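You operate a simulated robot arm through the tools that you are given. There is no shell and no other tool. Be economical: measure what you need, move in short steps, check, and stop when the job is done.

You run a simulated two-armed robot. Do the job below in one go: nothing can be reset, and whatever is moved stays where it is left.

Task
Hold the teal crate on the top of the black table steady with one hand and put the white stopper in it with the other.

It is judged by the outcome, as a careful person would: the job done as asked, and still so three seconds after it is handed in. It fails if anything else is knocked over, pushed out of place, dropped, spilled or broken. A push-on lid holds only when it is set on centred and level and pressed home; a screw cap is set on level and turned clockwise until tight.

Robot
Two 7-joint arms with two-finger parallel grippers on one trunk, on a base that drives. Base frame: it is fixed to the floor where the robot stands at the start and does not move with it; the origin is under the middle of the robot, x ahead of it, y to its left, z up. Lengths are in mm, angles in rad, forces in N, time in s.
The left shoulder is at the start at [50, 158, 1133], the right one opposite. With the tool pointing down near the work surface each hand reaches from about 100 to 660 mm from the robot's upright axis, wherever it stands, measured 20 degrees to its own side. Places, roughly: teal crate [500, -3000, 750]. Payload 3.91 kg a hand.
The TCP of each hand is the grasp point between the finger pads, 30 mm short of the fingertips. In the tool frame z runs along the fingers and y along their closing line. The gripper opens to 110 mm. The fingers are 20 mm wide and 10 mm thick; the gripper's body (48 by 112 mm) begins 55 mm behind the TCP.
Orientation is that of the tool frame in the base frame, as a unit quaternion [x, y, z, w]. With the fingers straight down and closing along the base's y, the tool's x points along the base's -x, its y along +y and its z along -z.

Tools
- The arms move only by the tool nudge_tool. It takes "left_motion", "right_motion" or both (then of equal length, played together; a hand with none holds still); each is a list that holds one entry, the list of rows, each a list of 7 numbers: the shift along the tool's x, y, z in mm, then the turn, a rotation vector about the tool's x, y, z in rad, then the finger opening in mm, from 0 to 110. In form: [[[dx, dy, dz, wx, wy, wz, grip], ...]]. A call has 1 to 8 rows; each row shifts and turns the commanded pose from where the row before left it, along the tool's axes as they then stand. Rows are played at 5 a second. More than 50 mm and 0.15 rad between two rows, or a gripper value outside its range, and nothing of the call is played. A pose out of reach is approached as far as the arm can. The call stops where the force on the tool passes 40 N (or 10 N more than at its start, if that is more) or the arm is blocked; 0.2 s more then pass. Each finger travels about 153 mm/s and halts on what it meets, pressing with about 43 N; the grip force reading is that of the motor and also rises with nothing between the fingers. The clock runs only during rows and for 0.2 s after the last one: add rows that do not move to give the fingers time. It gives the time, the measured TCP pose, the force on the tool (base axes), the opening and the grip force at its end, in the units of the frame above (readings bear some noise), with the torque about the TCP (base axes, N m) and any sound that the robot's microphone picked up.
- Cameras (640 x 400 px; columns grow to the right, rows downward): "scene" is now at [145.2, -12.2, 1306.4]; the picture's right is [-0.18, -0.98, 0.00], its down [-0.31, 0.06, -0.95] and it looks along [0.93, -0.17, -0.31] (base axes); focal length 266 px, centre (320, 200). "left" rides on the left gripper at [72, -17, -103] in its tool frame; the picture's right is [0.23, 0.97, 0.00], its down [-0.76, 0.18, -0.62] and it looks along [-0.61, 0.14, 0.78] (tool axes); focal length 222 px, centre (320, 200). "right" rides on the right gripper at [72, 17, -103] in its tool frame; the picture's right is [-0.23, 0.97, 0.00], its down [-0.76, -0.18, -0.62] and it looks along [-0.61, -0.14, 0.78] (tool axes); focal length 222 px, centre (320, 200).
- snapshot(camera): a new picture of that camera. The clock stands still meanwhile.
- move_column(by): slides the trunk up (or, below 0, down) by that many mm; the arms and the scene camera ride with it, the base frame stays. It gives what a move gives, with no picture.
- drive_base(legs): drives the robot by 1 to 6 legs, each [ahead, turn to the left] in mm and rad, along the robot's own axes; the way and the turn of a leg run together, so that a leg with both is an arc; at most 1500 mm and 3.142 rad a leg. The arms and the cameras ride along, it lands a little off, and it stops where it bumps. It gives what a move gives.
- pan_tilt(pan, tilt): turns the head with the scene camera to pan (to the left, within 1.396 rad either way) and tilt (down, from -0.506 to 1.204), counted from straight ahead of the robot. It gives what a move gives.
- measure_at(camera, pixels): for up to 12 pixels [column, row] of the newest picture of that camera ("zoom" is the newest enlarged one), the place [x, y, z] in the base frame of the surface seen there, good to about 3 mm, but the place of the scene camera against the robot may be out by one fixed shift of up to 25 mm in any direction. The clock stands still meanwhile.
- zoom(camera, box): a new picture of the part [left, top, right, bottom] of that camera's present view, enlarged. The clock stands still meanwhile.
- close_job(): hands the job in; it is judged then, once.

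Go step by step. Measure first, check grasps and placings, and put right what went wrong. The budget is 80 turns and 62 pictures, counting those below and the enlarged ones. Unless the task says otherwise, let go and move clear before handing in, and close with one line.

The tools are called as a command line: name --argument value ..., lists and objects as JSON in quotes. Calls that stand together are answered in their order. nudge_tool: Moves the arms, as the interface text tells. Its arguments: {"type":"object","properties":{"left_motion":{"type":"array","items":{"type":"array","items":{"type":"array","items":{"type":"number"}}}},"right_motion":{"type":"array","items":{"type":"array","items":{"type":"array","items":{"type":"number"}}}}},"required":[]} The other tools are called the same way: move_column (by) slides the trunk up or down; drive_base (legs) drives the base; pan_tilt (pan, tilt) turns the head that bears the scene camera; snapshot (camera) takes a picture; measure_at (camera, pixels) gives the place of the surface under pixels of a picture; zoom (camera, box) takes an enlarged picture of a part of a camera's view; close_job () hands the job in.

At the start:

```text
clock: 0.0
left_position: [402.1, 34.2, 1201.7]
left_orientation: [-0.001, 1.0, 0.0, 0.001]
left_force: [-0.2, -0.4, -0.3]
left_wrist_torque: [-0.03, -0.02, -0.02]
left_grip_width: 109.6
left_grip_force: 0.0
right_position: [368.0, -297.1, 1159.0]
right_orientation: [0.0, 1.0, 0.001, 0.0]
right_force: [-0.7, -0.6, 1.2]
right_wrist_torque: [0.0, 0.0, 0.03]
right_grip_width: 110.3
right_grip_force: 0.0
trunk travel left (down, up): [-375.0, 107.0]
robot x, y, heading: [1.1, -0.0, -0.002]
head pan, tilt: [-0.185, 0.318]
```

scene: 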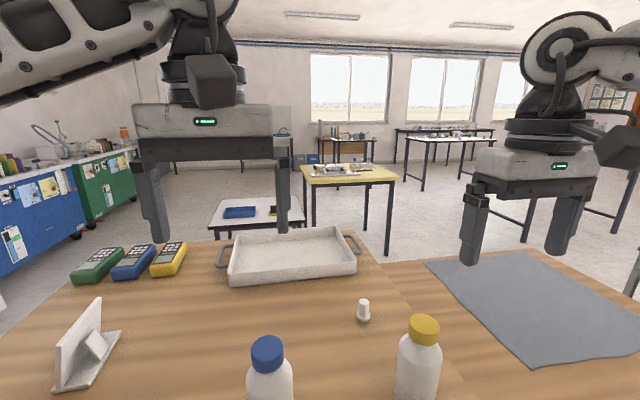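
right: 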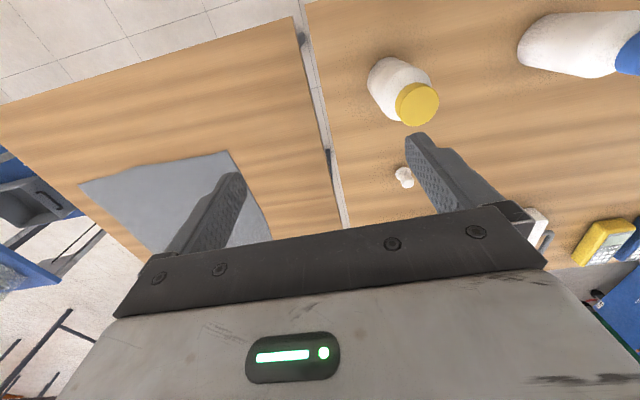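
left: 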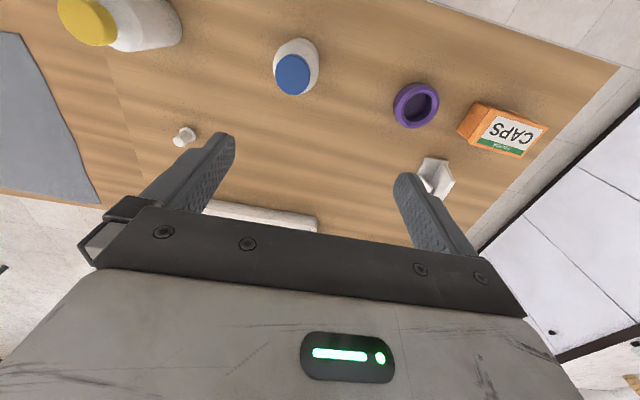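

The small white stopper shows at scene pixel (363,310) on the wooden table; the teal crate is far to the right. I zoom on the stopper and measure.

zoom --camera "scene" --box '[310, 270, 470, 370]'

measure_at --camera "scene" --pixels '[[363, 304], [363, 316], [350, 330], [385, 310], [424, 325], [268, 350], [290, 270], [345, 245], [380, 275]]'

measure_at --camera "right" --pixels '[[404, 177], [402, 172], [395, 190], [408, 182]]'

measure_at --camera "left" --pixels '[[180, 140], [187, 133], [160, 140]]'

```text
4.00 times, centred on (390, 320) of scene
```

zoom: 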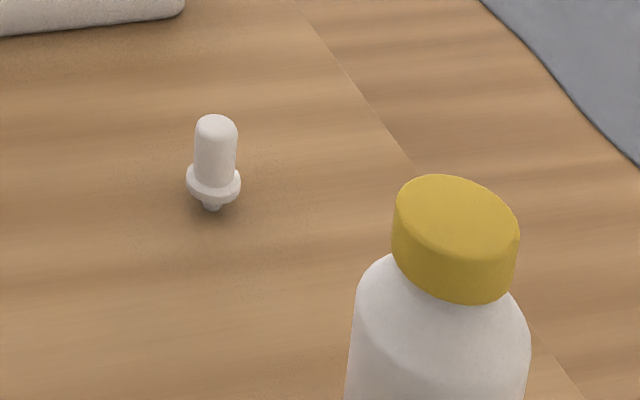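

```text
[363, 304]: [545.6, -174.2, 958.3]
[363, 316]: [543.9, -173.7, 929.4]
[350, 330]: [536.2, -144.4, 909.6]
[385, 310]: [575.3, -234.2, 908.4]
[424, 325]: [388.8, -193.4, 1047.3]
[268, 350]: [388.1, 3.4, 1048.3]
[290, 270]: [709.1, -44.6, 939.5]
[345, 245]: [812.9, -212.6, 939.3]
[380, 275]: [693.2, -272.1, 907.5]
```

```text
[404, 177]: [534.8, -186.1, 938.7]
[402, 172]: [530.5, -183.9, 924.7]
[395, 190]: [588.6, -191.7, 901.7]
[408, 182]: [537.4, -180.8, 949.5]
```

```text
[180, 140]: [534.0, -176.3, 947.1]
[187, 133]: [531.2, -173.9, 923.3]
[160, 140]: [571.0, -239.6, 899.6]
```

The stopper stands upright near [545,-180], its handle about 20 mm wide above a wider flange, table at about z 901. I move the right hand above it at height and look down.

nudge_tool --right_motion '[[[-35, 23, 0, 0, 0, 0, 110], [-35, 23, 0, 0, 0, 0, 110], [-35, 23, 0, 0, 0, 0, 110], [-35, 23, 0, 0, 0, 0, 110], [-35, 23, 0, 0, 0, 0, 110], [0, 0, 40, 0, 0, 0, 80], [0, 0, 40, 0, 0, 0, 60], [0, 0, 0, 0, 0, 0, 60]]]'

snapshot --camera "right"

pan_tilt --pan -1.39 --tilt 0.3

snapshot --camera "scene"

```text
clock: 1.8
left_position: [402.7, 33.9, 1201.8]
left_orientation: [0.0, 1.0, 0.0, 0.001]
left_force: [-0.1, 0.7, 0.8]
left_wrist_torque: [0.0, 0.01, 0.0]
left_grip_width: 110.0
left_grip_force: 0.0
right_position: [503.6, -211.4, 1071.6]
right_orientation: [0.0, 1.0, 0.001, 0.0]
right_force: [0.5, -0.1, 0.2]
right_wrist_torque: [0.02, 0.03, 0.0]
right_grip_width: 59.9
right_grip_force: 0.1
right hand out of reach, approached as far as the arm can: row 4, 5
trunk travel left (down, up): [-375.0, 107.0]
robot x, y, heading: [-0.5, 3.6, 0.002]
head pan, tilt: [-0.185, 0.318]
```

```text
57 pictures are left
```

right: 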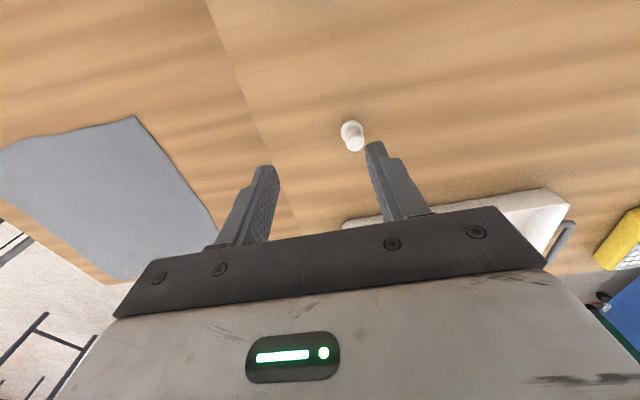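

```text
clock: 3.2
left_position: [403.5, 34.6, 1201.9]
left_orientation: [0.0, 1.0, 0.0, 0.001]
left_force: [0.1, -0.2, -0.2]
left_wrist_torque: [0.04, 0.01, -0.01]
left_grip_width: 110.0
left_grip_force: 0.1
right_position: [503.7, -212.5, 1072.0]
right_orientation: [0.0, 1.0, 0.001, 0.0]
right_force: [0.5, 0.6, 0.5]
right_wrist_torque: [-0.04, 0.0, 0.01]
right_grip_width: 60.0
right_grip_force: 0.0
trunk travel left (down, up): [-375.0, 107.0]
robot x, y, heading: [1.0, -0.6, 0.004]
head pan, tilt: [-1.389, 0.3]
```

```text
56 pictures are left
```

scene: 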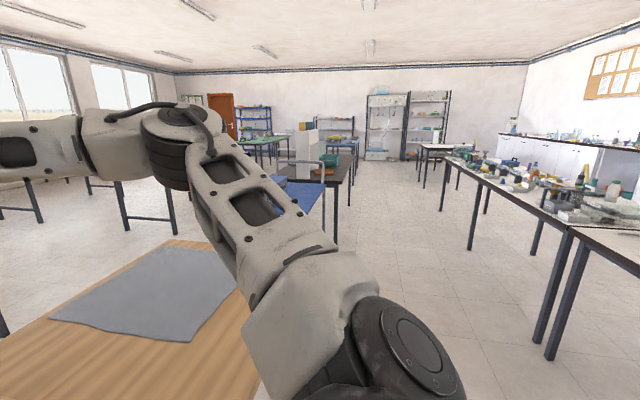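

The stopper shows at right pixels (350,128)–(356,146). I measure it for centring.

zoom --camera "right" --box '[320, 110, 400, 160]'

measure_at --camera "right" --pixels '[[350, 125], [352, 132], [355, 143], [355, 147], [335, 125], [356, 150]]'

measure_at --camera "scene" --pixels '[[300, 180], [345, 160], [330, 160], [350, 145], [326, 172], [307, 150]]'

zoom --camera "scene" --box '[220, 100, 380, 200]'

```text
8.00 times, centred on (360, 135) of right
```

zoom: 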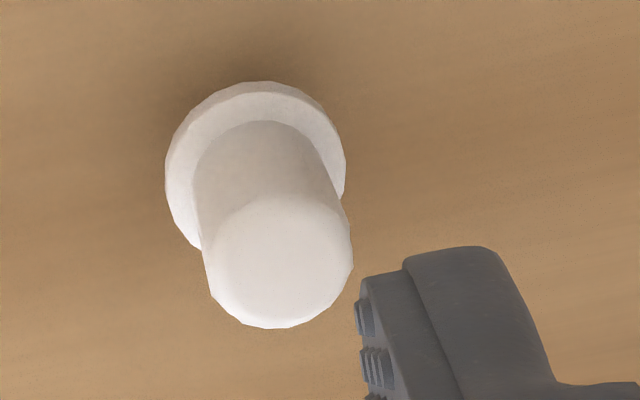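

```text
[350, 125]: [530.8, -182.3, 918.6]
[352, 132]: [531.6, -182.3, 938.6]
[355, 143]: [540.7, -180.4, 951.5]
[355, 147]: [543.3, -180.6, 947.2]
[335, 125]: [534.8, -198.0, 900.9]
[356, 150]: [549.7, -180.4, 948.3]
```

```text
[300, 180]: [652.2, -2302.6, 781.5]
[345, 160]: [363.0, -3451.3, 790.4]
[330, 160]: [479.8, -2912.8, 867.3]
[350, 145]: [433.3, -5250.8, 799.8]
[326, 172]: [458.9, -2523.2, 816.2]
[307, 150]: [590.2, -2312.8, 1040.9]
```

```text
4.00 times, centred on (300, 150) of scene
```

zoom: 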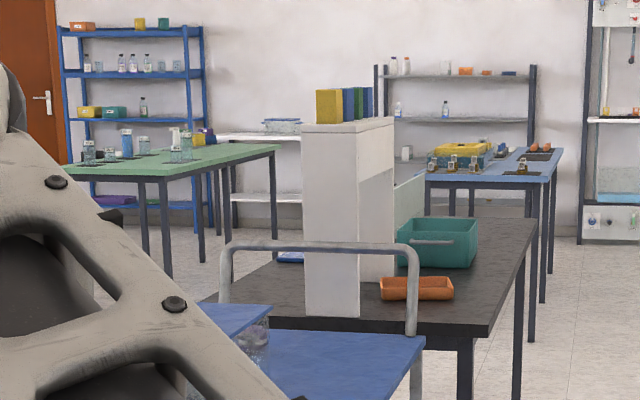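

The stopper's axis is near [541,-181], flange top at z≈919 and handle top at z≈951. I move over it and stop just above, then check.

nudge_tool --right_motion '[[[0, 0, 40, 0, 0, 0, 60], [-37, 30.5, 0, 0, 0, 0, 60], [0, 0, 20, 0, 0, 0, 60], [0, 0, 0, 0, 0, 0, 60]]]'

snapshot --camera "right"

```text
clock: 4.2
left_position: [402.0, 35.1, 1201.7]
left_orientation: [-0.001, 1.0, -0.001, 0.001]
left_force: [-0.1, 0.6, 0.1]
left_wrist_torque: [0.02, -0.01, -0.02]
left_grip_width: 109.9
left_grip_force: 0.1
right_position: [520.1, -197.8, 1012.0]
right_orientation: [0.0, 1.0, 0.0, 0.001]
right_force: [-0.1, -0.1, 0.4]
right_wrist_torque: [0.03, 0.0, 0.03]
right_grip_width: 60.2
right_grip_force: 0.1
right hand out of reach, approached as far as the arm can: row 2
trunk travel left (down, up): [-375.0, 107.0]
robot x, y, heading: [2.5, 2.9, 0.0]
head pan, tilt: [-1.389, 0.3]
```

```text
53 pictures are left
```

right: 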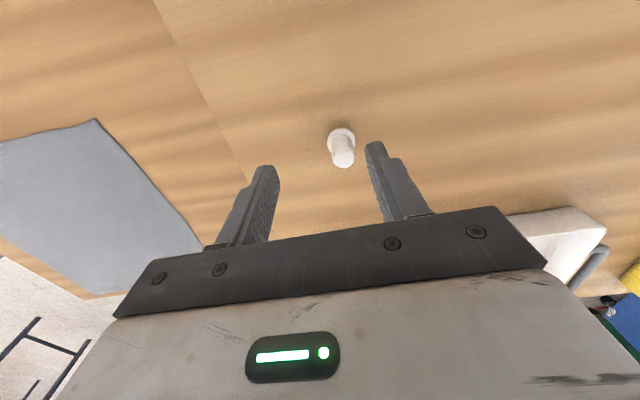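

The arm is at its reach limit here (520,-198); reach grows lower relative to the shoulder, so I raise the trunk 90 mm and then go forward and down.

move_column --by 90

nudge_tool --right_motion '[[[0, 0, 40, 0, 0, 0, 60], [0, 0, 40, 0, 0, 0, 60], [-10, 8, 0, 0, 0, 0, 60], [-11, 9, 0, 0, 0, 0, 60], [0, 0, 0, 0, 0, 0, 60]]]'

snapshot --camera "right"

```text
clock: 5.5
left_position: [402.5, 34.6, 1291.2]
left_orientation: [-0.001, 1.0, 0.0, 0.001]
left_force: [0.2, -0.4, -0.2]
left_wrist_torque: [0.04, 0.02, 0.01]
left_grip_width: 109.9
left_grip_force: 0.0
right_position: [521.5, -197.7, 1101.3]
right_orientation: [0.0, 1.0, 0.001, 0.0]
right_force: [-0.2, -0.5, 0.1]
right_wrist_torque: [0.02, 0.0, -0.04]
right_grip_width: 59.9
right_grip_force: 0.0
trunk travel left (down, up): [-465.0, 17.0]
robot x, y, heading: [-2.0, 2.1, -0.001]
head pan, tilt: [-1.389, 0.3]
```

```text
clock: 6.7
left_position: [401.5, 33.9, 1291.6]
left_orientation: [0.0, 1.0, -0.001, 0.001]
left_force: [-0.2, 0.6, -0.3]
left_wrist_torque: [0.01, -0.02, 0.0]
left_grip_width: 109.7
left_grip_force: 0.0
right_position: [509.4, -205.0, 1036.8]
right_orientation: [0.001, 1.0, 0.002, 0.002]
right_force: [0.4, 0.1, 0.3]
right_wrist_torque: [0.02, -0.02, 0.02]
right_grip_width: 59.8
right_grip_force: 0.1
right hand out of reach, approached as far as the arm can: row 2, 3, 4
trunk travel left (down, up): [-465.0, 17.0]
robot x, y, heading: [-1.0, -3.0, 0.0]
head pan, tilt: [-1.389, 0.3]
```

```text
52 pictures are left
```

right: 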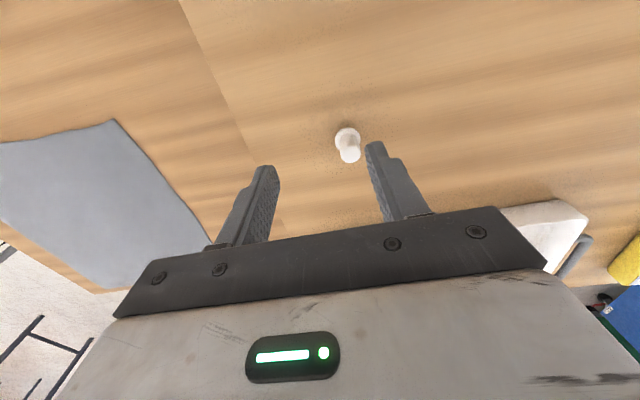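

Reach was best at about 110–130 mm below the shoulder, so I raise the hand, lower the trunk and try again.

nudge_tool --right_motion '[[[10, 0, -45, 0, 0, 0, 60], [0, 0, -45, 0, 0, 0, 60], [0, 0, -10, 0, 0, 0, 60]]]'

move_column --by -140

nudge_tool --right_motion '[[[-18, 12, 0, 0, 0, 0, 60], [-15, 9, 0, 0, 0, 0, 60], [0, 0, 0, 0, 0, 0, 60]]]'

```text
clock: 7.5
left_position: [403.0, 33.9, 1290.8]
left_orientation: [0.0, 1.0, 0.0, 0.002]
left_force: [-0.1, 0.9, -0.3]
left_wrist_torque: [0.0, 0.0, -0.04]
left_grip_width: 110.2
left_grip_force: 0.0
right_position: [500.0, -204.7, 1136.9]
right_orientation: [0.0, 1.0, 0.001, 0.001]
right_force: [0.4, -1.1, 0.0]
right_wrist_torque: [0.03, 0.0, 0.0]
right_grip_width: 60.0
right_grip_force: 0.1
trunk travel left (down, up): [-465.0, 17.0]
robot x, y, heading: [2.7, -1.0, 0.0]
head pan, tilt: [-1.389, 0.3]
```

```text
clock: 9.1
left_position: [402.6, 34.5, 1151.0]
left_orientation: [0.0, 1.0, 0.0, 0.0]
left_force: [0.0, -0.2, 0.3]
left_wrist_torque: [-0.01, 0.0, -0.03]
left_grip_width: 109.9
left_grip_force: 0.1
right_position: [501.1, -204.7, 998.1]
right_orientation: [0.0, 1.0, 0.001, 0.001]
right_force: [1.3, 0.2, 0.3]
right_wrist_torque: [-0.03, 0.0, 0.01]
right_grip_width: 60.1
right_grip_force: 0.1
trunk travel left (down, up): [-325.0, 157.0]
robot x, y, heading: [-1.9, 2.4, 0.001]
head pan, tilt: [-1.389, 0.3]
```

```text
clock: 9.9
left_position: [401.3, 34.7, 1151.9]
left_orientation: [0.0, 1.0, 0.0, 0.001]
left_force: [0.5, -0.7, -0.1]
left_wrist_torque: [0.03, -0.01, 0.04]
left_grip_width: 109.9
left_grip_force: 0.0
right_position: [518.5, -193.2, 997.0]
right_orientation: [0.0, 1.0, 0.002, 0.0]
right_force: [-1.1, 0.3, -0.2]
right_wrist_torque: [0.0, 0.03, -0.01]
right_grip_width: 60.0
right_grip_force: 0.1
right hand out of reach, approached as far as the arm can: row 2
trunk travel left (down, up): [-325.0, 157.0]
robot x, y, heading: [-2.7, 1.5, -0.002]
head pan, tilt: [-1.389, 0.3]
```

Still short by about 25 mm. Turning the base left would bring the stopper more in front of the right shoulder; I look at the base's surroundings first.

pan_tilt --pan -0.5 --tilt 1.1

snapshot --camera "scene"

```text
clock: 11.1
left_position: [402.3, 33.4, 1151.2]
left_orientation: [0.0, 1.0, 0.0, 0.001]
left_force: [-0.7, 0.6, 1.1]
left_wrist_torque: [-0.03, 0.02, 0.02]
left_grip_width: 109.9
left_grip_force: 0.1
right_position: [520.3, -192.5, 997.1]
right_orientation: [0.0, 1.0, 0.002, 0.001]
right_force: [-0.5, 0.4, -0.3]
right_wrist_torque: [-0.01, -0.01, -0.02]
right_grip_width: 60.0
right_grip_force: 0.0
trunk travel left (down, up): [-325.0, 157.0]
robot x, y, heading: [-1.5, -4.6, 0.0]
head pan, tilt: [-0.499, 1.1]
```

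```text
51 pictures are left
```

scene: 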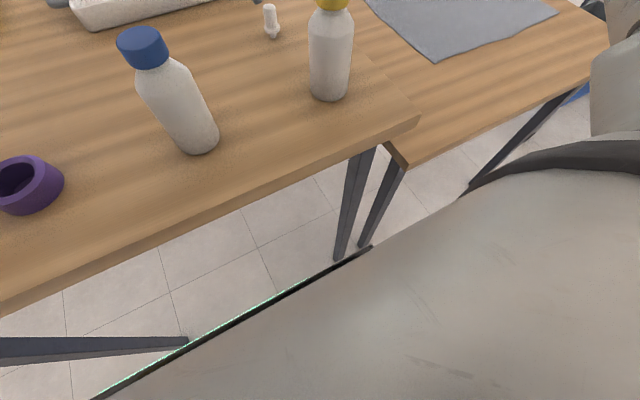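

I measure the base edge, table edge and legs.

measure_at --camera "scene" --pixels '[[369, 251], [240, 315], [130, 378], [343, 250], [366, 240], [180, 342], [60, 275], [395, 130], [400, 160], [300, 235], [330, 90]]'

```text
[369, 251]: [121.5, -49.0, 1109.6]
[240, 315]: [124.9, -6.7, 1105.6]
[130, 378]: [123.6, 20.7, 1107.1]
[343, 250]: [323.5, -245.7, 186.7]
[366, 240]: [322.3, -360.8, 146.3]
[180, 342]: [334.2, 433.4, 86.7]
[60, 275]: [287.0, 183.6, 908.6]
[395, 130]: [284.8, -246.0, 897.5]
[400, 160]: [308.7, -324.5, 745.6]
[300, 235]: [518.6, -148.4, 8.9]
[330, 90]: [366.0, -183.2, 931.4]
```

The table edge is at x≈287 and the trunk face at x≈124, so a short drive of 45 mm ahead is fine. I raise the hand slightly first.

nudge_tool --right_motion '[[[15, 0, -40, 0, 0, 0, 60], [0, 0, 0, 0, 0, 0, 60]]]'

drive_base --legs '[[45, 0]]'

snapshot --camera "right"

```text
clock: 11.7
left_position: [402.2, 34.6, 1151.3]
left_orientation: [0.0, 1.0, 0.001, 0.001]
left_force: [-0.5, -1.0, 0.3]
left_wrist_torque: [-0.03, -0.01, 0.0]
left_grip_width: 110.1
left_grip_force: 0.1
right_position: [501.8, -193.8, 1036.3]
right_orientation: [0.0, 1.0, 0.001, 0.001]
right_force: [0.5, -1.1, 0.1]
right_wrist_torque: [-0.03, -0.02, 0.01]
right_grip_width: 59.6
right_grip_force: 0.0
trunk travel left (down, up): [-325.0, 157.0]
robot x, y, heading: [-1.3, -3.2, 0.004]
head pan, tilt: [-0.499, 1.1]
```

```text
clock: 12.6
left_position: [447.1, 35.1, 1151.6]
left_orientation: [0.0, 1.0, 0.0, 0.0]
left_force: [0.8, -0.2, 0.1]
left_wrist_torque: [0.0, 0.0, 0.02]
left_grip_width: 110.0
left_grip_force: 0.0
right_position: [548.4, -192.5, 1034.5]
right_orientation: [0.0, 1.0, 0.001, 0.0]
right_force: [0.2, 1.2, -0.5]
right_wrist_torque: [-0.03, 0.01, -0.02]
right_grip_width: 59.7
right_grip_force: 0.0
trunk travel left (down, up): [-325.0, 157.0]
robot x, y, heading: [46.2, 1.5, 0.002]
head pan, tilt: [-0.499, 1.1]
```

```text
50 pictures are left
```

right: 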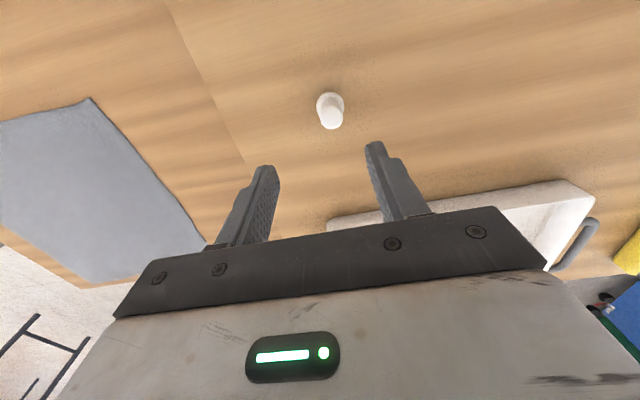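

Now the hand is at [548,-192.5]; I measure the stopper top near (331,122) again.

measure_at --camera "right" --pixels '[[331, 115], [331, 120], [331, 125], [324, 112], [338, 112], [330, 98], [325, 120], [338, 120]]'

```text
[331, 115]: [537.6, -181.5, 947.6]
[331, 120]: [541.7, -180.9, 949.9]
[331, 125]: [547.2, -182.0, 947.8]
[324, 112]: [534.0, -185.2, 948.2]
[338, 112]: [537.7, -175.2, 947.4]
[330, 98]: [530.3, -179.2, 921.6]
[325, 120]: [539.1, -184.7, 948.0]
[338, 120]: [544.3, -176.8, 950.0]
```

Axis confirmed at [541,-181], top z≈949. I centre, descend to TCP z≈954, and close.

nudge_tool --right_motion '[[[7.4, 11.5, 20, 0, 0, 0, 60], [0, 0, 20, 0, 0, 0, 60], [0, 0, 20, 0, 0, 0, 60], [0, 0, 20.5, 0, 0, 0, 60], [0, 0, 0, 0, 0, 0, 60]]]'

snapshot --camera "right"

```text
clock: 13.8
left_position: [446.4, 34.0, 1151.4]
left_orientation: [-0.001, 1.0, -0.001, 0.002]
left_force: [-0.4, -0.4, 0.0]
left_wrist_torque: [-0.01, -0.01, 0.02]
left_grip_width: 110.0
left_grip_force: 0.0
right_position: [539.9, -183.0, 957.2]
right_orientation: [0.0, 1.0, 0.0, 0.001]
right_force: [-0.6, 0.1, 0.2]
right_wrist_torque: [0.04, -0.04, 0.01]
right_grip_width: 59.9
right_grip_force: 0.1
trunk travel left (down, up): [-325.0, 157.0]
robot x, y, heading: [42.2, 1.4, -0.005]
head pan, tilt: [-0.499, 1.1]
```

```text
49 pictures are left
```

right: 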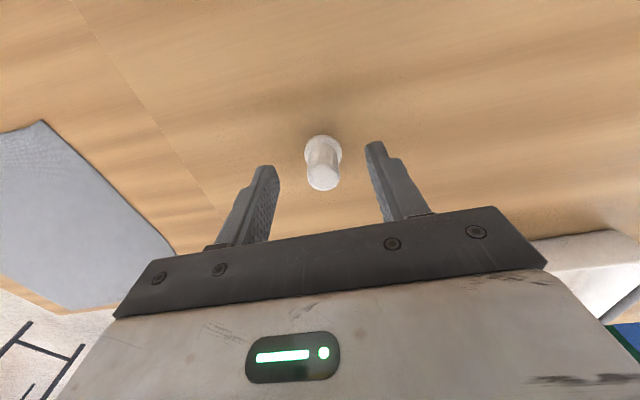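

The stopper sits centred between the fingers (323,165). I go down 3 mm and close gradually.

nudge_tool --right_motion '[[[0, 1, 3, 0, 0, 0, 50], [0, 0, 0, 0, 0, 0, 35], [0, 0, 0, 0, 0, 0, 25], [0, 0, 0, 0, 0, 0, 10], [0, 0, 0, 0, 0, 0, 10], [0, 0, 0, 0, 0, 0, 10]]]'

snapshot --camera "right"

```text
clock: 15.2
left_position: [446.0, 34.5, 1151.0]
left_orientation: [0.0, 1.0, 0.0, 0.001]
left_force: [-0.3, 0.6, 0.2]
left_wrist_torque: [0.01, -0.04, -0.01]
left_grip_width: 110.2
left_grip_force: 0.2
right_position: [540.8, -182.7, 952.7]
right_orientation: [0.0, 1.0, 0.001, 0.001]
right_force: [-1.7, 0.1, 0.1]
right_wrist_torque: [0.01, 0.0, -0.03]
right_grip_width: 15.9
right_grip_force: 42.6
trunk travel left (down, up): [-325.0, 157.0]
robot x, y, heading: [41.5, 1.1, -0.0]
head pan, tilt: [-0.499, 1.1]
```

```text
48 pictures are left
```

right: 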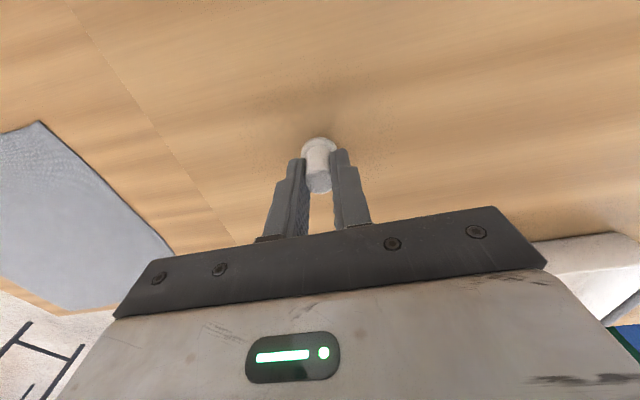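

Held at 15.9 mm with 42.6 N. I lift and pull the hand in, then check.

nudge_tool --right_motion '[[[0, 0, -30, 0, 0, 0, 10], [0, 0, -40, 0, 0, 0, 10], [0, 0, -45, 0, 0, 0, 10], [0, 0, -45, 0, 0, 0, 10], [25, -40, 0, 0, 0, 0, 10], [25, -40, 0, 0, 0, 0, 10], [45, 0, 0, 0, 0, 0, 10], [0, 0, 0, 0, 0, 0, 10]]]'

snapshot --camera "right"

```text
clock: 17.0
left_position: [444.9, 34.9, 1153.0]
left_orientation: [0.0, 1.0, 0.001, 0.0]
left_force: [-0.1, -0.4, 0.0]
left_wrist_torque: [0.04, 0.0, 0.02]
left_grip_width: 109.9
left_grip_force: 0.0
right_position: [441.0, -263.0, 1090.0]
right_orientation: [0.0, 1.0, 0.002, 0.001]
right_force: [-0.7, -0.7, -0.5]
right_wrist_torque: [0.0, 0.0, 0.0]
right_grip_width: 15.4
right_grip_force: 42.7
right hand out of reach, approached as far as the arm can: row 4
trunk travel left (down, up): [-325.0, 157.0]
robot x, y, heading: [40.2, -0.1, -0.0]
head pan, tilt: [-0.499, 1.1]
```

```text
47 pictures are left
```

right: 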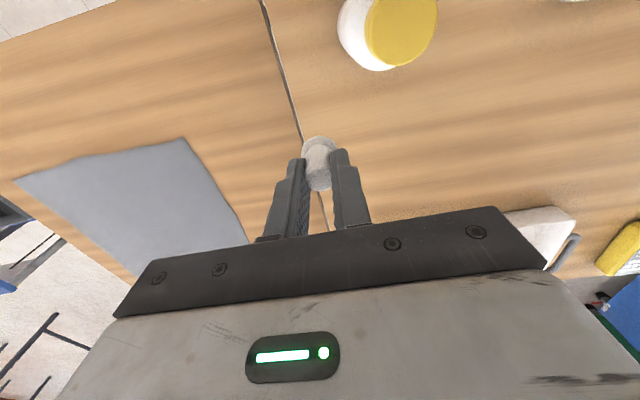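

The stopper is held (318,155). I raise the trunk a bit for clearance over the bottles, back away from the table, turn right, and look.

move_column --by 80

drive_base --legs '[[-350, 0]]'

pan_tilt --pan -1.39 --tilt 0.5

snapshot --camera "scene"

```text
clock: 18.2
left_position: [447.5, 34.0, 1231.2]
left_orientation: [0.0, 1.0, 0.0, 0.002]
left_force: [0.7, 0.4, -0.1]
left_wrist_torque: [0.01, 0.0, 0.01]
left_grip_width: 110.0
left_grip_force: 0.1
right_position: [439.9, -264.1, 1169.5]
right_orientation: [0.0, 1.0, 0.002, 0.001]
right_force: [0.1, -0.2, 0.2]
right_wrist_torque: [-0.02, 0.0, 0.01]
right_grip_width: 17.3
right_grip_force: 43.8
trunk travel left (down, up): [-405.0, 77.0]
robot x, y, heading: [47.0, -2.9, -0.002]
head pan, tilt: [-0.499, 1.1]
```

```text
clock: 20.5
left_position: [91.2, 34.3, 1231.6]
left_orientation: [0.001, 1.0, 0.0, 0.001]
left_force: [-0.2, 0.2, 0.6]
left_wrist_torque: [0.02, 0.0, -0.02]
left_grip_width: 110.3
left_grip_force: 0.1
right_position: [84.8, -263.7, 1169.8]
right_orientation: [0.001, 1.0, 0.003, 0.001]
right_force: [-0.7, 0.5, -0.7]
right_wrist_torque: [0.01, 0.01, 0.01]
right_grip_width: 17.2
right_grip_force: 43.2
trunk travel left (down, up): [-405.0, 77.0]
robot x, y, heading: [-310.4, 0.7, -0.006]
head pan, tilt: [-0.499, 1.1]
```

```text
clock: 21.7
left_position: [92.0, 34.2, 1231.2]
left_orientation: [0.001, 1.0, 0.0, 0.001]
left_force: [0.2, -0.4, 0.1]
left_wrist_torque: [0.01, 0.0, 0.02]
left_grip_width: 110.1
left_grip_force: 0.1
right_position: [85.7, -262.6, 1169.7]
right_orientation: [0.0, 1.0, 0.0, 0.0]
right_force: [0.2, 0.2, 0.4]
right_wrist_torque: [0.02, -0.04, 0.04]
right_grip_width: 17.4
right_grip_force: 42.8
trunk travel left (down, up): [-405.0, 77.0]
robot x, y, heading: [-311.1, -1.4, -0.0]
head pan, tilt: [-1.389, 0.499]
```

```text
46 pictures are left
```

scene: 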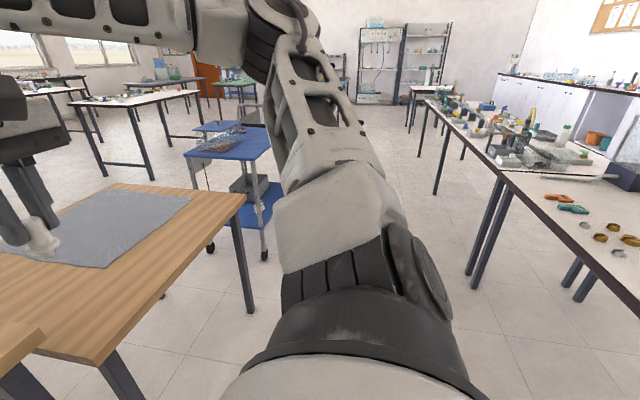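

I measure the aisle: wood table corner (243,205), trolley side (270,155), right-hand tables' edge (500,172), (430,103).

measure_at --camera "scene" --pixels '[[240, 198], [100, 355], [235, 155], [264, 258], [500, 170], [432, 105], [470, 288], [264, 125], [640, 290], [412, 135], [400, 200]]'

```text
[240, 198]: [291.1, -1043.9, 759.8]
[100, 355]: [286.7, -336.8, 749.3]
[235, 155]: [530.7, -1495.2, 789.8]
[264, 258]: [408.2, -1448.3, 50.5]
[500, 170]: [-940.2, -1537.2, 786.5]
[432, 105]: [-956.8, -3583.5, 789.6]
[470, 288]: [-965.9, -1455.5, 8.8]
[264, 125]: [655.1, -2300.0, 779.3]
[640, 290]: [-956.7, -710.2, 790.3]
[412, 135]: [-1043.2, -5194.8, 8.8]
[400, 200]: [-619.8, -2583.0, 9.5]
```

The aisle runs x from −945 to 290, and I'm at its middle. I turn right and drive along it, then look towards the crate.

drive_base --legs '[[0, -1.571], [1300, 0], [1300, 0]]'

pan_tilt --pan 0.9 --tilt 0.5

snapshot --camera "scene"

```text
clock: 38.0
left_position: [-150.5, -2970.7, 1229.8]
left_orientation: [0.689, 0.725, 0.0, 0.0]
left_force: [0.1, 0.0, -0.4]
left_wrist_torque: [0.02, 0.01, 0.01]
left_grip_width: 109.9
left_grip_force: 0.0
right_position: [-446.8, -2979.7, 1171.6]
right_orientation: [0.69, 0.724, 0.001, 0.002]
right_force: [-0.1, 0.1, 0.4]
right_wrist_torque: [-0.02, -0.01, 0.02]
right_grip_width: 17.3
right_grip_force: 43.2
trunk travel left (down, up): [-405.0, 77.0]
robot x, y, heading: [-203.3, -2570.7, -1.527]
head pan, tilt: [-1.389, 0.499]
```

```text
clock: 40.1
left_position: [-150.2, -2970.1, 1231.3]
left_orientation: [0.689, 0.725, 0.0, 0.001]
left_force: [-0.1, 0.3, 0.0]
left_wrist_torque: [-0.01, -0.01, 0.02]
left_grip_width: 110.1
left_grip_force: 0.1
right_position: [-447.2, -2979.1, 1170.7]
right_orientation: [0.69, 0.724, 0.001, 0.002]
right_force: [-0.1, 1.2, -0.1]
right_wrist_torque: [-0.01, -0.02, 0.01]
right_grip_width: 17.3
right_grip_force: 43.0
trunk travel left (down, up): [-405.0, 77.0]
robot x, y, heading: [-206.0, -2572.6, -1.518]
head pan, tilt: [0.901, 0.499]
```

```text
45 pictures are left
```

scene: 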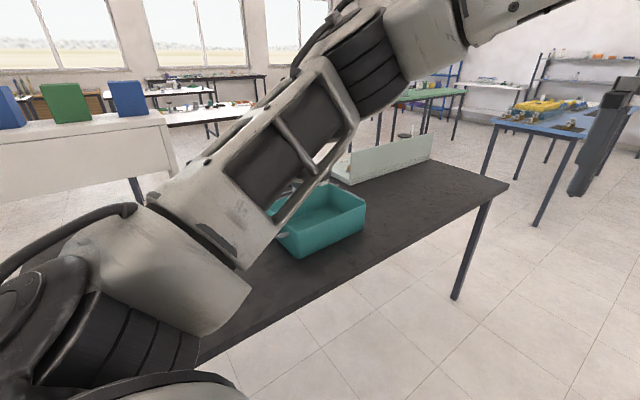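

The crate appears at (320,220) close to the table's near edge. I measure it.

measure_at --camera "scene" --pixels '[[300, 235], [365, 207], [340, 185], [362, 232], [303, 256], [340, 210], [490, 197], [230, 338], [300, 290], [400, 190]]'

zoom --camera "scene" --box '[230, 150, 450, 290]'

```text
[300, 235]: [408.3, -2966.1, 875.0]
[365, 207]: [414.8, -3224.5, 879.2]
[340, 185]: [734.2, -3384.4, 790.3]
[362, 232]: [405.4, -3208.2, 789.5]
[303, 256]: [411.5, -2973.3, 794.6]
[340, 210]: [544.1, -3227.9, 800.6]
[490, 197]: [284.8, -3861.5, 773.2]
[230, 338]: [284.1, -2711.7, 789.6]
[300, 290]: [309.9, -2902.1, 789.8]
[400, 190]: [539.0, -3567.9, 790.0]
```

```text
2.86 times, centred on (340, 220) of scene
```

zoom: 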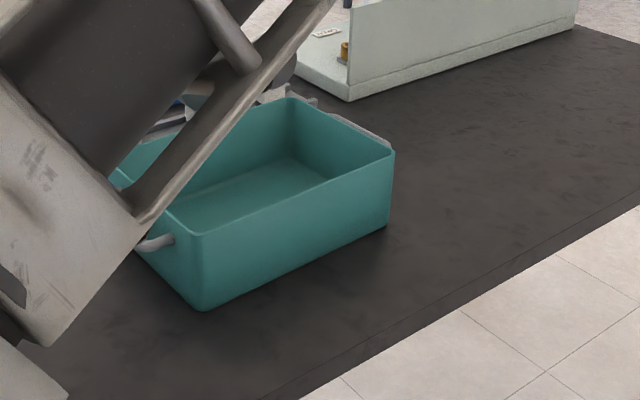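

The crate spans y −2966…−3225 with its near wall at x≈408, rim z≈875, table z≈790. I drive to be square in front of it at y≈−3095.

drive_base --legs '[[523, 0], [0, 1.52]]'

```text
clock: 46.9
left_position: [216.1, -3048.2, 1231.1]
left_orientation: [-0.011, 1.0, -0.001, 0.0]
left_force: [0.0, -0.2, 0.1]
left_wrist_torque: [-0.01, -0.01, 0.01]
left_grip_width: 110.0
left_grip_force: 0.0
right_position: [216.6, -3345.2, 1170.9]
right_orientation: [-0.011, 1.0, 0.002, 0.0]
right_force: [0.2, -0.4, -0.9]
right_wrist_torque: [0.03, -0.03, 0.02]
right_grip_width: 17.3
right_grip_force: 42.6
trunk travel left (down, up): [-405.0, 77.0]
robot x, y, heading: [-181.9, -3092.8, 0.024]
head pan, tilt: [0.901, 0.499]
```

drive_base --legs '[[195, -0.022]]'

pan_tilt --pan 0.0 --tilt 0.75

snapshot --camera "scene"

snapshot --camera "left"

```text
clock: 48.5
left_position: [411.6, -3054.3, 1231.5]
left_orientation: [0.0, 1.0, 0.0, 0.001]
left_force: [0.4, 0.4, 0.5]
left_wrist_torque: [-0.01, 0.05, -0.01]
left_grip_width: 110.1
left_grip_force: 0.1
right_position: [404.9, -3351.4, 1169.5]
right_orientation: [-0.001, 1.0, 0.002, 0.0]
right_force: [0.8, 0.5, 0.1]
right_wrist_torque: [0.02, 0.04, 0.0]
right_grip_width: 17.4
right_grip_force: 43.2
trunk travel left (down, up): [-405.0, 77.0]
robot x, y, heading: [10.8, -3089.9, -0.001]
head pan, tilt: [0.901, 0.499]
```

```text
clock: 49.7
left_position: [410.9, -3054.0, 1230.7]
left_orientation: [0.0, 1.0, 0.0, 0.001]
left_force: [0.3, 0.2, 0.4]
left_wrist_torque: [-0.02, 0.01, -0.02]
left_grip_width: 110.1
left_grip_force: 0.1
right_position: [404.1, -3351.1, 1170.6]
right_orientation: [-0.001, 1.0, 0.003, 0.001]
right_force: [-0.5, -0.5, 1.3]
right_wrist_torque: [-0.01, 0.0, 0.03]
right_grip_width: 17.5
right_grip_force: 43.0
trunk travel left (down, up): [-405.0, 77.0]
robot x, y, heading: [7.1, -3087.3, 0.0]
head pan, tilt: [0.0, 0.75]
```

```text
43 pictures are left
```

scene: 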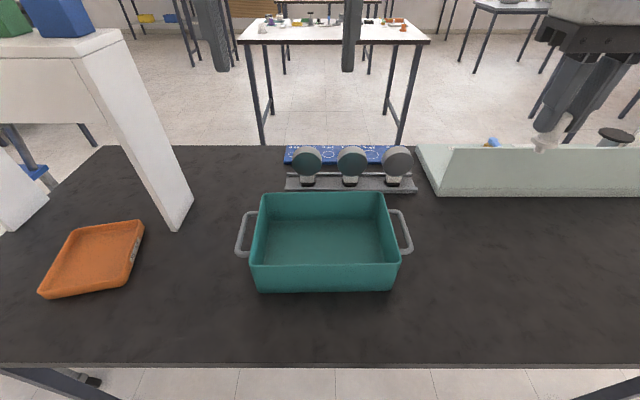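

```text
42 pictures are left
```

left: 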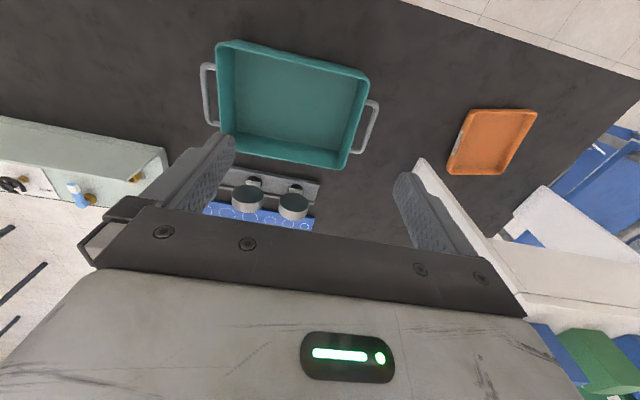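

Clear view. I measure the crate rim, handles and neighbours with the left camera.

measure_at --camera "left" --pixels '[[366, 78], [343, 163], [219, 45], [224, 130], [374, 118], [368, 102], [356, 148], [285, 110], [250, 90], [425, 165], [290, 205], [295, 60]]'

measure_at --camera "scene" --pixels '[[250, 267], [256, 195], [386, 193], [402, 260], [237, 252], [410, 249], [325, 235], [310, 165], [180, 225], [435, 190]]'

zoom --camera "left" --box '[190, 30, 400, 170]'

```text
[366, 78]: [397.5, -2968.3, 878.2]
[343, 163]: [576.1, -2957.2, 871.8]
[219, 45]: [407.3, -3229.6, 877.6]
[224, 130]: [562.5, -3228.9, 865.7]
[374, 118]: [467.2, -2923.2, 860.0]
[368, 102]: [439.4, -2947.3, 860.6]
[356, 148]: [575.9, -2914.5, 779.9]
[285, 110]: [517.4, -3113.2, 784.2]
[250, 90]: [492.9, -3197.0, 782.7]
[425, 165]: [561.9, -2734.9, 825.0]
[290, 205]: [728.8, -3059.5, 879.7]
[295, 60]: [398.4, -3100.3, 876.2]
```

```text
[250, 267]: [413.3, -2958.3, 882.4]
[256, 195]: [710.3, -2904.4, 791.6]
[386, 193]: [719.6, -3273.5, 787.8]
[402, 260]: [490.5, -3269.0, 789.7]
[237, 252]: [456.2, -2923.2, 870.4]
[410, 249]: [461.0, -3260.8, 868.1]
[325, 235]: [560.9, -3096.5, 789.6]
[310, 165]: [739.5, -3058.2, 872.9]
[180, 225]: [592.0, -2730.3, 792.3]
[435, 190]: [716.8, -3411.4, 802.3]
```

```text
2.86 times, centred on (295, 100) of left
```

zoom: 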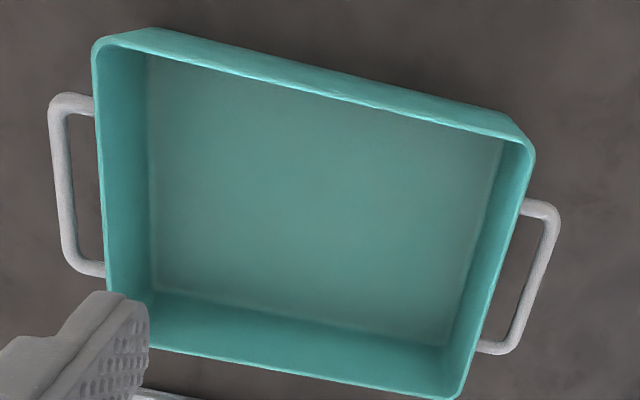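

Crate outer x 398–580, y −2958…−3233, rim z≈877; left handle bar runs at y≈−2923, z≈860, x 440–530. I lower the trunk and move the left hand above that bar.

move_column --by -150

nudge_tool --left_motion '[[[-23, 44, 0, 0, 0, 0, 80], [-23, 44, 0, 0, 0, 0, 60], [-23, 43, 0, 0, 0, 0, 34], [0, 0, 40, 0, 0, 0, 34], [0, 0, 40, 0, 0, 0, 34], [0, 0, 40, 0, 0, 0, 34], [0, 0, 0, 0, 0, 0, 34]]]'

snapshot --camera "left"

```text
clock: 51.5
left_position: [410.0, -3054.7, 1080.5]
left_orientation: [0.0, 1.0, 0.0, 0.001]
left_force: [0.5, -0.3, 0.0]
left_wrist_torque: [0.04, 0.02, 0.02]
left_grip_width: 110.1
left_grip_force: 0.1
right_position: [405.2, -3350.7, 1020.7]
right_orientation: [0.0, 1.0, 0.001, 0.001]
right_force: [0.1, -0.4, 0.4]
right_wrist_torque: [-0.01, 0.04, -0.02]
right_grip_width: 17.1
right_grip_force: 43.0
trunk travel left (down, up): [-255.0, 227.0]
robot x, y, heading: [11.5, -3090.6, 0.004]
head pan, tilt: [0.0, 0.75]
```

```text
clock: 53.1
left_position: [478.9, -2925.1, 959.2]
left_orientation: [-0.001, 1.0, 0.0, 0.001]
left_force: [-0.6, -0.7, 0.3]
left_wrist_torque: [0.0, 0.01, -0.03]
left_grip_width: 34.0
left_grip_force: 0.1
right_position: [405.7, -3350.7, 1019.0]
right_orientation: [0.0, 1.0, 0.002, 0.001]
right_force: [0.9, -0.8, -0.4]
right_wrist_torque: [0.02, 0.01, 0.0]
right_grip_width: 17.5
right_grip_force: 43.3
trunk travel left (down, up): [-255.0, 227.0]
robot x, y, heading: [12.2, -3090.0, -0.0]
head pan, tilt: [0.0, 0.75]
```

```text
40 pictures are left
```

left: 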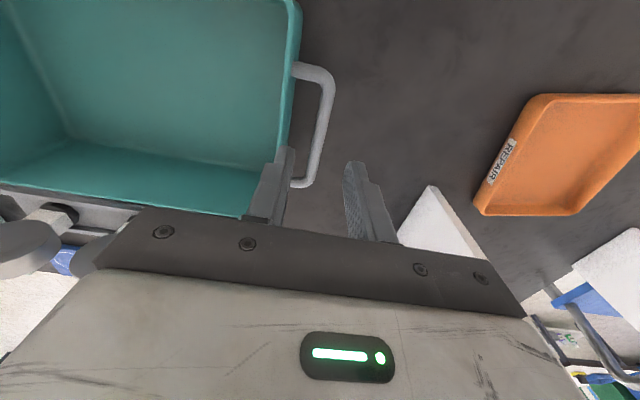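

The handle is at (325,110) and the fingers hover above it. I measure the bar and wall for centring.

zoom --camera "left" --box '[250, 50, 410, 210]'

measure_at --camera "left" --pixels '[[325, 110], [320, 135], [328, 90], [312, 165], [302, 70], [300, 183], [290, 90], [284, 130]]'

```text
2.50 times, centred on (330, 130) of left
```

zoom: 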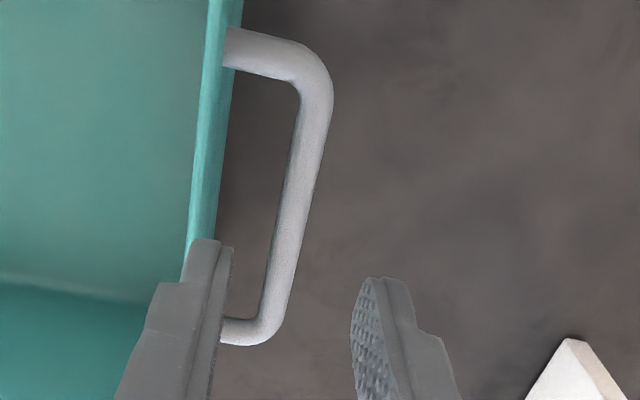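

```text
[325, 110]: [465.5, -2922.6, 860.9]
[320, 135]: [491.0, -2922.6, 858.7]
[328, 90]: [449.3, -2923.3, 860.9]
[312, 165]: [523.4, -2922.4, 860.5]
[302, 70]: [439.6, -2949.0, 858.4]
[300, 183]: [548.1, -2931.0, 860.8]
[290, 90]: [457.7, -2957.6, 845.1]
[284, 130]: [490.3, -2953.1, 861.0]
```

The bar's axis is at y≈−2922.6, top z≈861, with a 30 mm gap to the wall. I shift 2 mm, descend in steps and close on the bar.

nudge_tool --left_motion '[[[0, 2, 30, 0, 0, 0, 34], [0, 0, 30, 0, 0, 0, 34], [0, 0, 20, 0, 0, 0, 34], [0, 0, 17, 0, 0, 0, 34], [0, 0, 0, 0, 0, 0, 34]]]'

snapshot --camera "left"

```text
clock: 54.3
left_position: [480.5, -2922.5, 864.7]
left_orientation: [-0.001, 1.0, -0.001, 0.001]
left_force: [-0.4, -0.1, 0.0]
left_wrist_torque: [0.03, -0.01, 0.0]
left_grip_width: 33.8
left_grip_force: 0.0
right_position: [405.4, -3351.8, 1020.6]
right_orientation: [0.0, 1.0, 0.002, 0.001]
right_force: [0.4, 0.1, 0.3]
right_wrist_torque: [-0.01, -0.01, 0.01]
right_grip_width: 17.4
right_grip_force: 43.1
trunk travel left (down, up): [-255.0, 227.0]
robot x, y, heading: [7.9, -3085.9, -0.003]
head pan, tilt: [0.0, 0.75]
```

```text
38 pictures are left
```

left: 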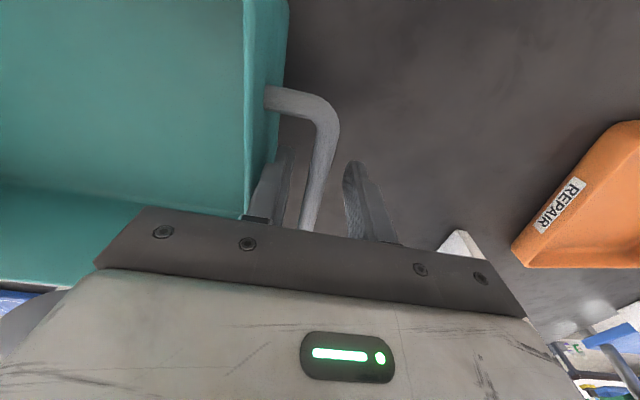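

The bar lies between the fingers without contact. I go down 5 mm more and close.

nudge_tool --left_motion '[[[0, 0, 5, 0, 0, 0, 26], [0, 0, 0, 0, 0, 0, 18], [0, 0, 0, 0, 0, 0, 12], [0, 0, 0, 0, 0, 0, 4], [0, 0, 0, 0, 0, 0, 4], [0, 0, 0, 0, 0, 0, 4]]]'

snapshot --camera "left"

snapshot --camera "right"

```text
clock: 55.7
left_position: [480.6, -2921.5, 858.9]
left_orientation: [0.0, 1.0, 0.0, 0.001]
left_force: [1.4, 0.3, 1.1]
left_wrist_torque: [0.02, -0.24, 0.25]
left_grip_width: 11.6
left_grip_force: 42.8
right_position: [405.2, -3352.2, 1020.4]
right_orientation: [0.001, 1.0, 0.002, 0.001]
right_force: [0.3, 0.8, 0.0]
right_wrist_torque: [-0.03, -0.02, -0.02]
right_grip_width: 17.5
right_grip_force: 42.9
trunk travel left (down, up): [-255.0, 227.0]
robot x, y, heading: [10.7, -3086.4, 0.004]
head pan, tilt: [0.0, 0.75]
```

```text
37 pictures are left
```

left: 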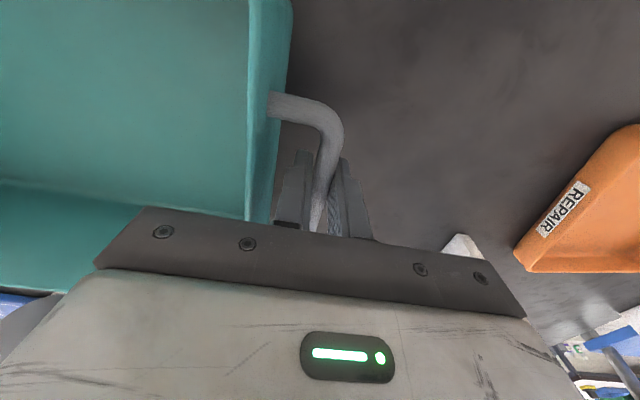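

```text
36 pictures are left
```

right: 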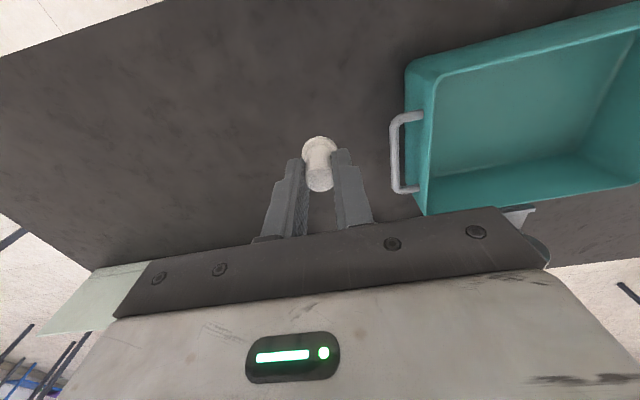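

The left hand firmly holds the handle (11.6 mm, 42.8 N). Now I carry the stopper over the crate with the right hand at height.

nudge_tool --right_motion '[[[-16, 46, 0, 0, 0, 0, 10], [-16, 46, 0, 0, 0, 0, 10], [-16, 46, 0, 0, 0, 0, 10], [-16, 46, 0, 0, 0, 0, 10], [-16, 46, 0, 0, 0, 0, 10], [0, 0, 40, 0, 0, 0, 10], [0, 0, 40, 0, 0, 0, 10], [0, 0, 0, 0, 0, 0, 10]]]'

snapshot --camera "right"

snapshot --camera "scene"

```text
clock: 57.5
left_position: [478.7, -2922.1, 859.0]
left_orientation: [-0.002, 1.0, 0.0, 0.0]
left_force: [-0.2, 1.3, -0.4]
left_wrist_torque: [0.03, -0.05, 0.06]
left_grip_width: 11.4
left_grip_force: 43.1
right_position: [434.3, -3214.7, 928.4]
right_orientation: [0.0, 1.0, 0.001, 0.002]
right_force: [0.0, 0.2, -0.7]
right_wrist_torque: [0.01, -0.03, 0.0]
right_grip_width: 17.4
right_grip_force: 43.3
right hand out of reach, approached as far as the arm can: row 3, 4, 5
trunk travel left (down, up): [-255.0, 227.0]
robot x, y, heading: [7.5, -3088.2, -0.004]
head pan, tilt: [0.0, 0.75]
```

```text
35 pictures are left
```

right: 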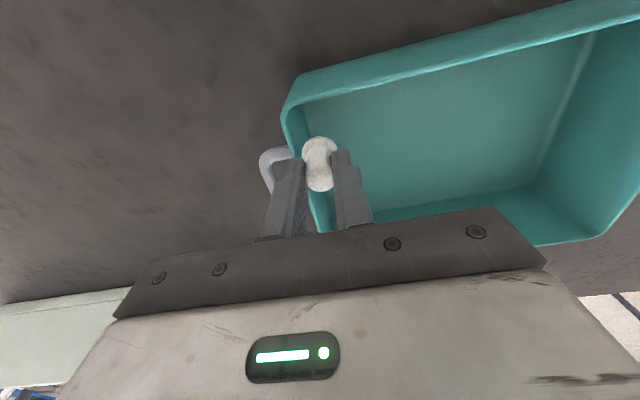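

```text
34 pictures are left
```

scene: 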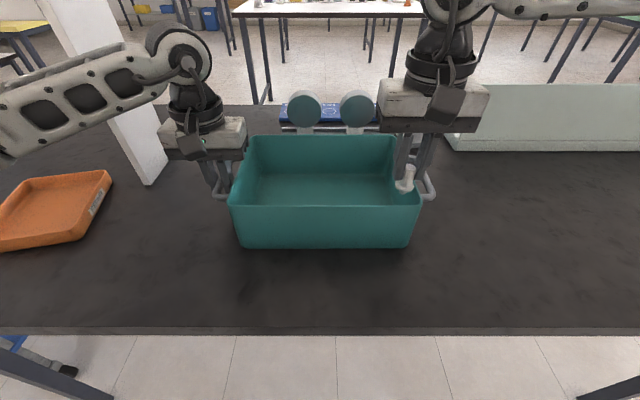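

The reach clipped the move, leaving the stopper right by the right wall; I raise it 30 mm, then go on left into the middle of the crate.

nudge_tool --right_motion '[[[0, 0, -30, 0, 0, 0, 10], [0, 30, 0, 0, 0, 0, 10], [-10, 30, 0, 0, 0, 0, 10], [-15, 30, 0, 0, 0, 0, 10], [0, 0, 0, 0, 0, 0, 10]]]'

snapshot --camera "right"

```text
clock: 58.7
left_position: [478.2, -2921.4, 858.7]
left_orientation: [-0.001, 1.0, 0.0, 0.001]
left_force: [0.6, 0.0, -0.3]
left_wrist_torque: [0.02, 0.08, 0.09]
left_grip_width: 11.6
left_grip_force: 42.8
right_position: [433.1, -3204.0, 959.3]
right_orientation: [0.0, 1.0, 0.002, 0.001]
right_force: [0.0, -0.8, -0.2]
right_wrist_torque: [-0.01, 0.01, 0.01]
right_grip_width: 17.3
right_grip_force: 42.8
right hand out of reach, approached as far as the arm can: row 2, 3, 4
trunk travel left (down, up): [-255.0, 227.0]
robot x, y, heading: [8.7, -3091.3, -0.002]
head pan, tilt: [0.0, 0.75]
```

```text
33 pictures are left
```

right: 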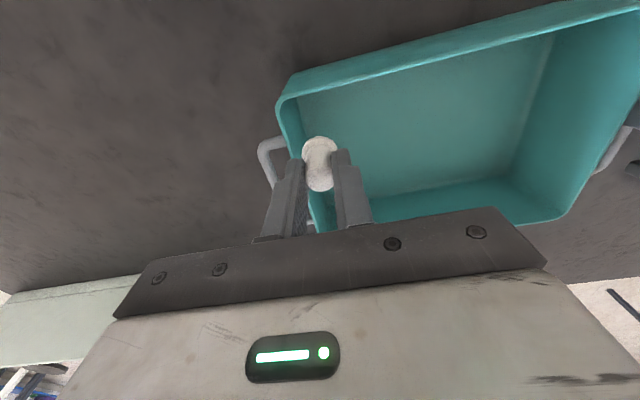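

The right hand stops again at y≈−3204, so a joint seems limited in this pose. I try yawing the hand a little to the left and then moving on.

nudge_tool --right_motion '[[[0, 0, 0, 0, 0, -0.14, 10], [0, 0, 0, 0, 0, -0.14, 10], [0, 0, 0, 0, 0, -0.14, 10], [8, 19, 0, 0, 0, 0, 10], [8, 19, 0, 0, 0, 0, 10], [0, 0, 0, 0, 0, 0, 10]]]'

```text
clock: 60.1
left_position: [478.5, -2922.6, 859.6]
left_orientation: [0.0, 1.0, 0.0, 0.001]
left_force: [0.4, 0.4, -0.1]
left_wrist_torque: [0.0, 0.09, 0.03]
left_grip_width: 11.5
left_grip_force: 43.0
right_position: [413.9, -3195.5, 960.9]
right_orientation: [-0.209, 0.978, 0.002, 0.002]
right_force: [0.9, -0.1, -0.7]
right_wrist_torque: [0.02, 0.0, 0.01]
right_grip_width: 17.2
right_grip_force: 43.5
right hand out of reach, approached as far as the arm can: row 4, 5
trunk travel left (down, up): [-255.0, 227.0]
robot x, y, heading: [5.7, -3090.6, -0.003]
head pan, tilt: [0.0, 0.75]
```

Still limited. I undo the yaw and test whether the arm can extend forward instead.

nudge_tool --right_motion '[[[0, 0, 0, 0, 0, 0.14, 10], [0, 0, 0, 0, 0, 0.14, 10], [0, 0, 0, 0, 0, 0.14, 10], [-20, 0, 0, 0, 0, 0, 10], [-20, 0, 0, 0, 0, 0, 10], [-20, 0, 0, 0, 0, 0, 10], [0, 0, 0, 0, 0, 0, 10]]]'

```text
clock: 61.7
left_position: [479.8, -2921.6, 859.7]
left_orientation: [0.0, 1.0, -0.001, 0.0]
left_force: [-0.9, 0.4, -0.5]
left_wrist_torque: [0.01, -0.01, 0.07]
left_grip_width: 11.7
left_grip_force: 43.1
right_position: [452.8, -3214.5, 956.2]
right_orientation: [-0.001, 1.0, 0.002, 0.001]
right_force: [1.1, -0.5, 0.0]
right_wrist_torque: [0.0, -0.04, 0.0]
right_grip_width: 17.4
right_grip_force: 43.7
right hand out of reach, approached as far as the arm can: row 4, 5, 6
trunk travel left (down, up): [-255.0, 227.0]
robot x, y, heading: [11.1, -3088.0, 0.002]
head pan, tilt: [0.0, 0.75]
```

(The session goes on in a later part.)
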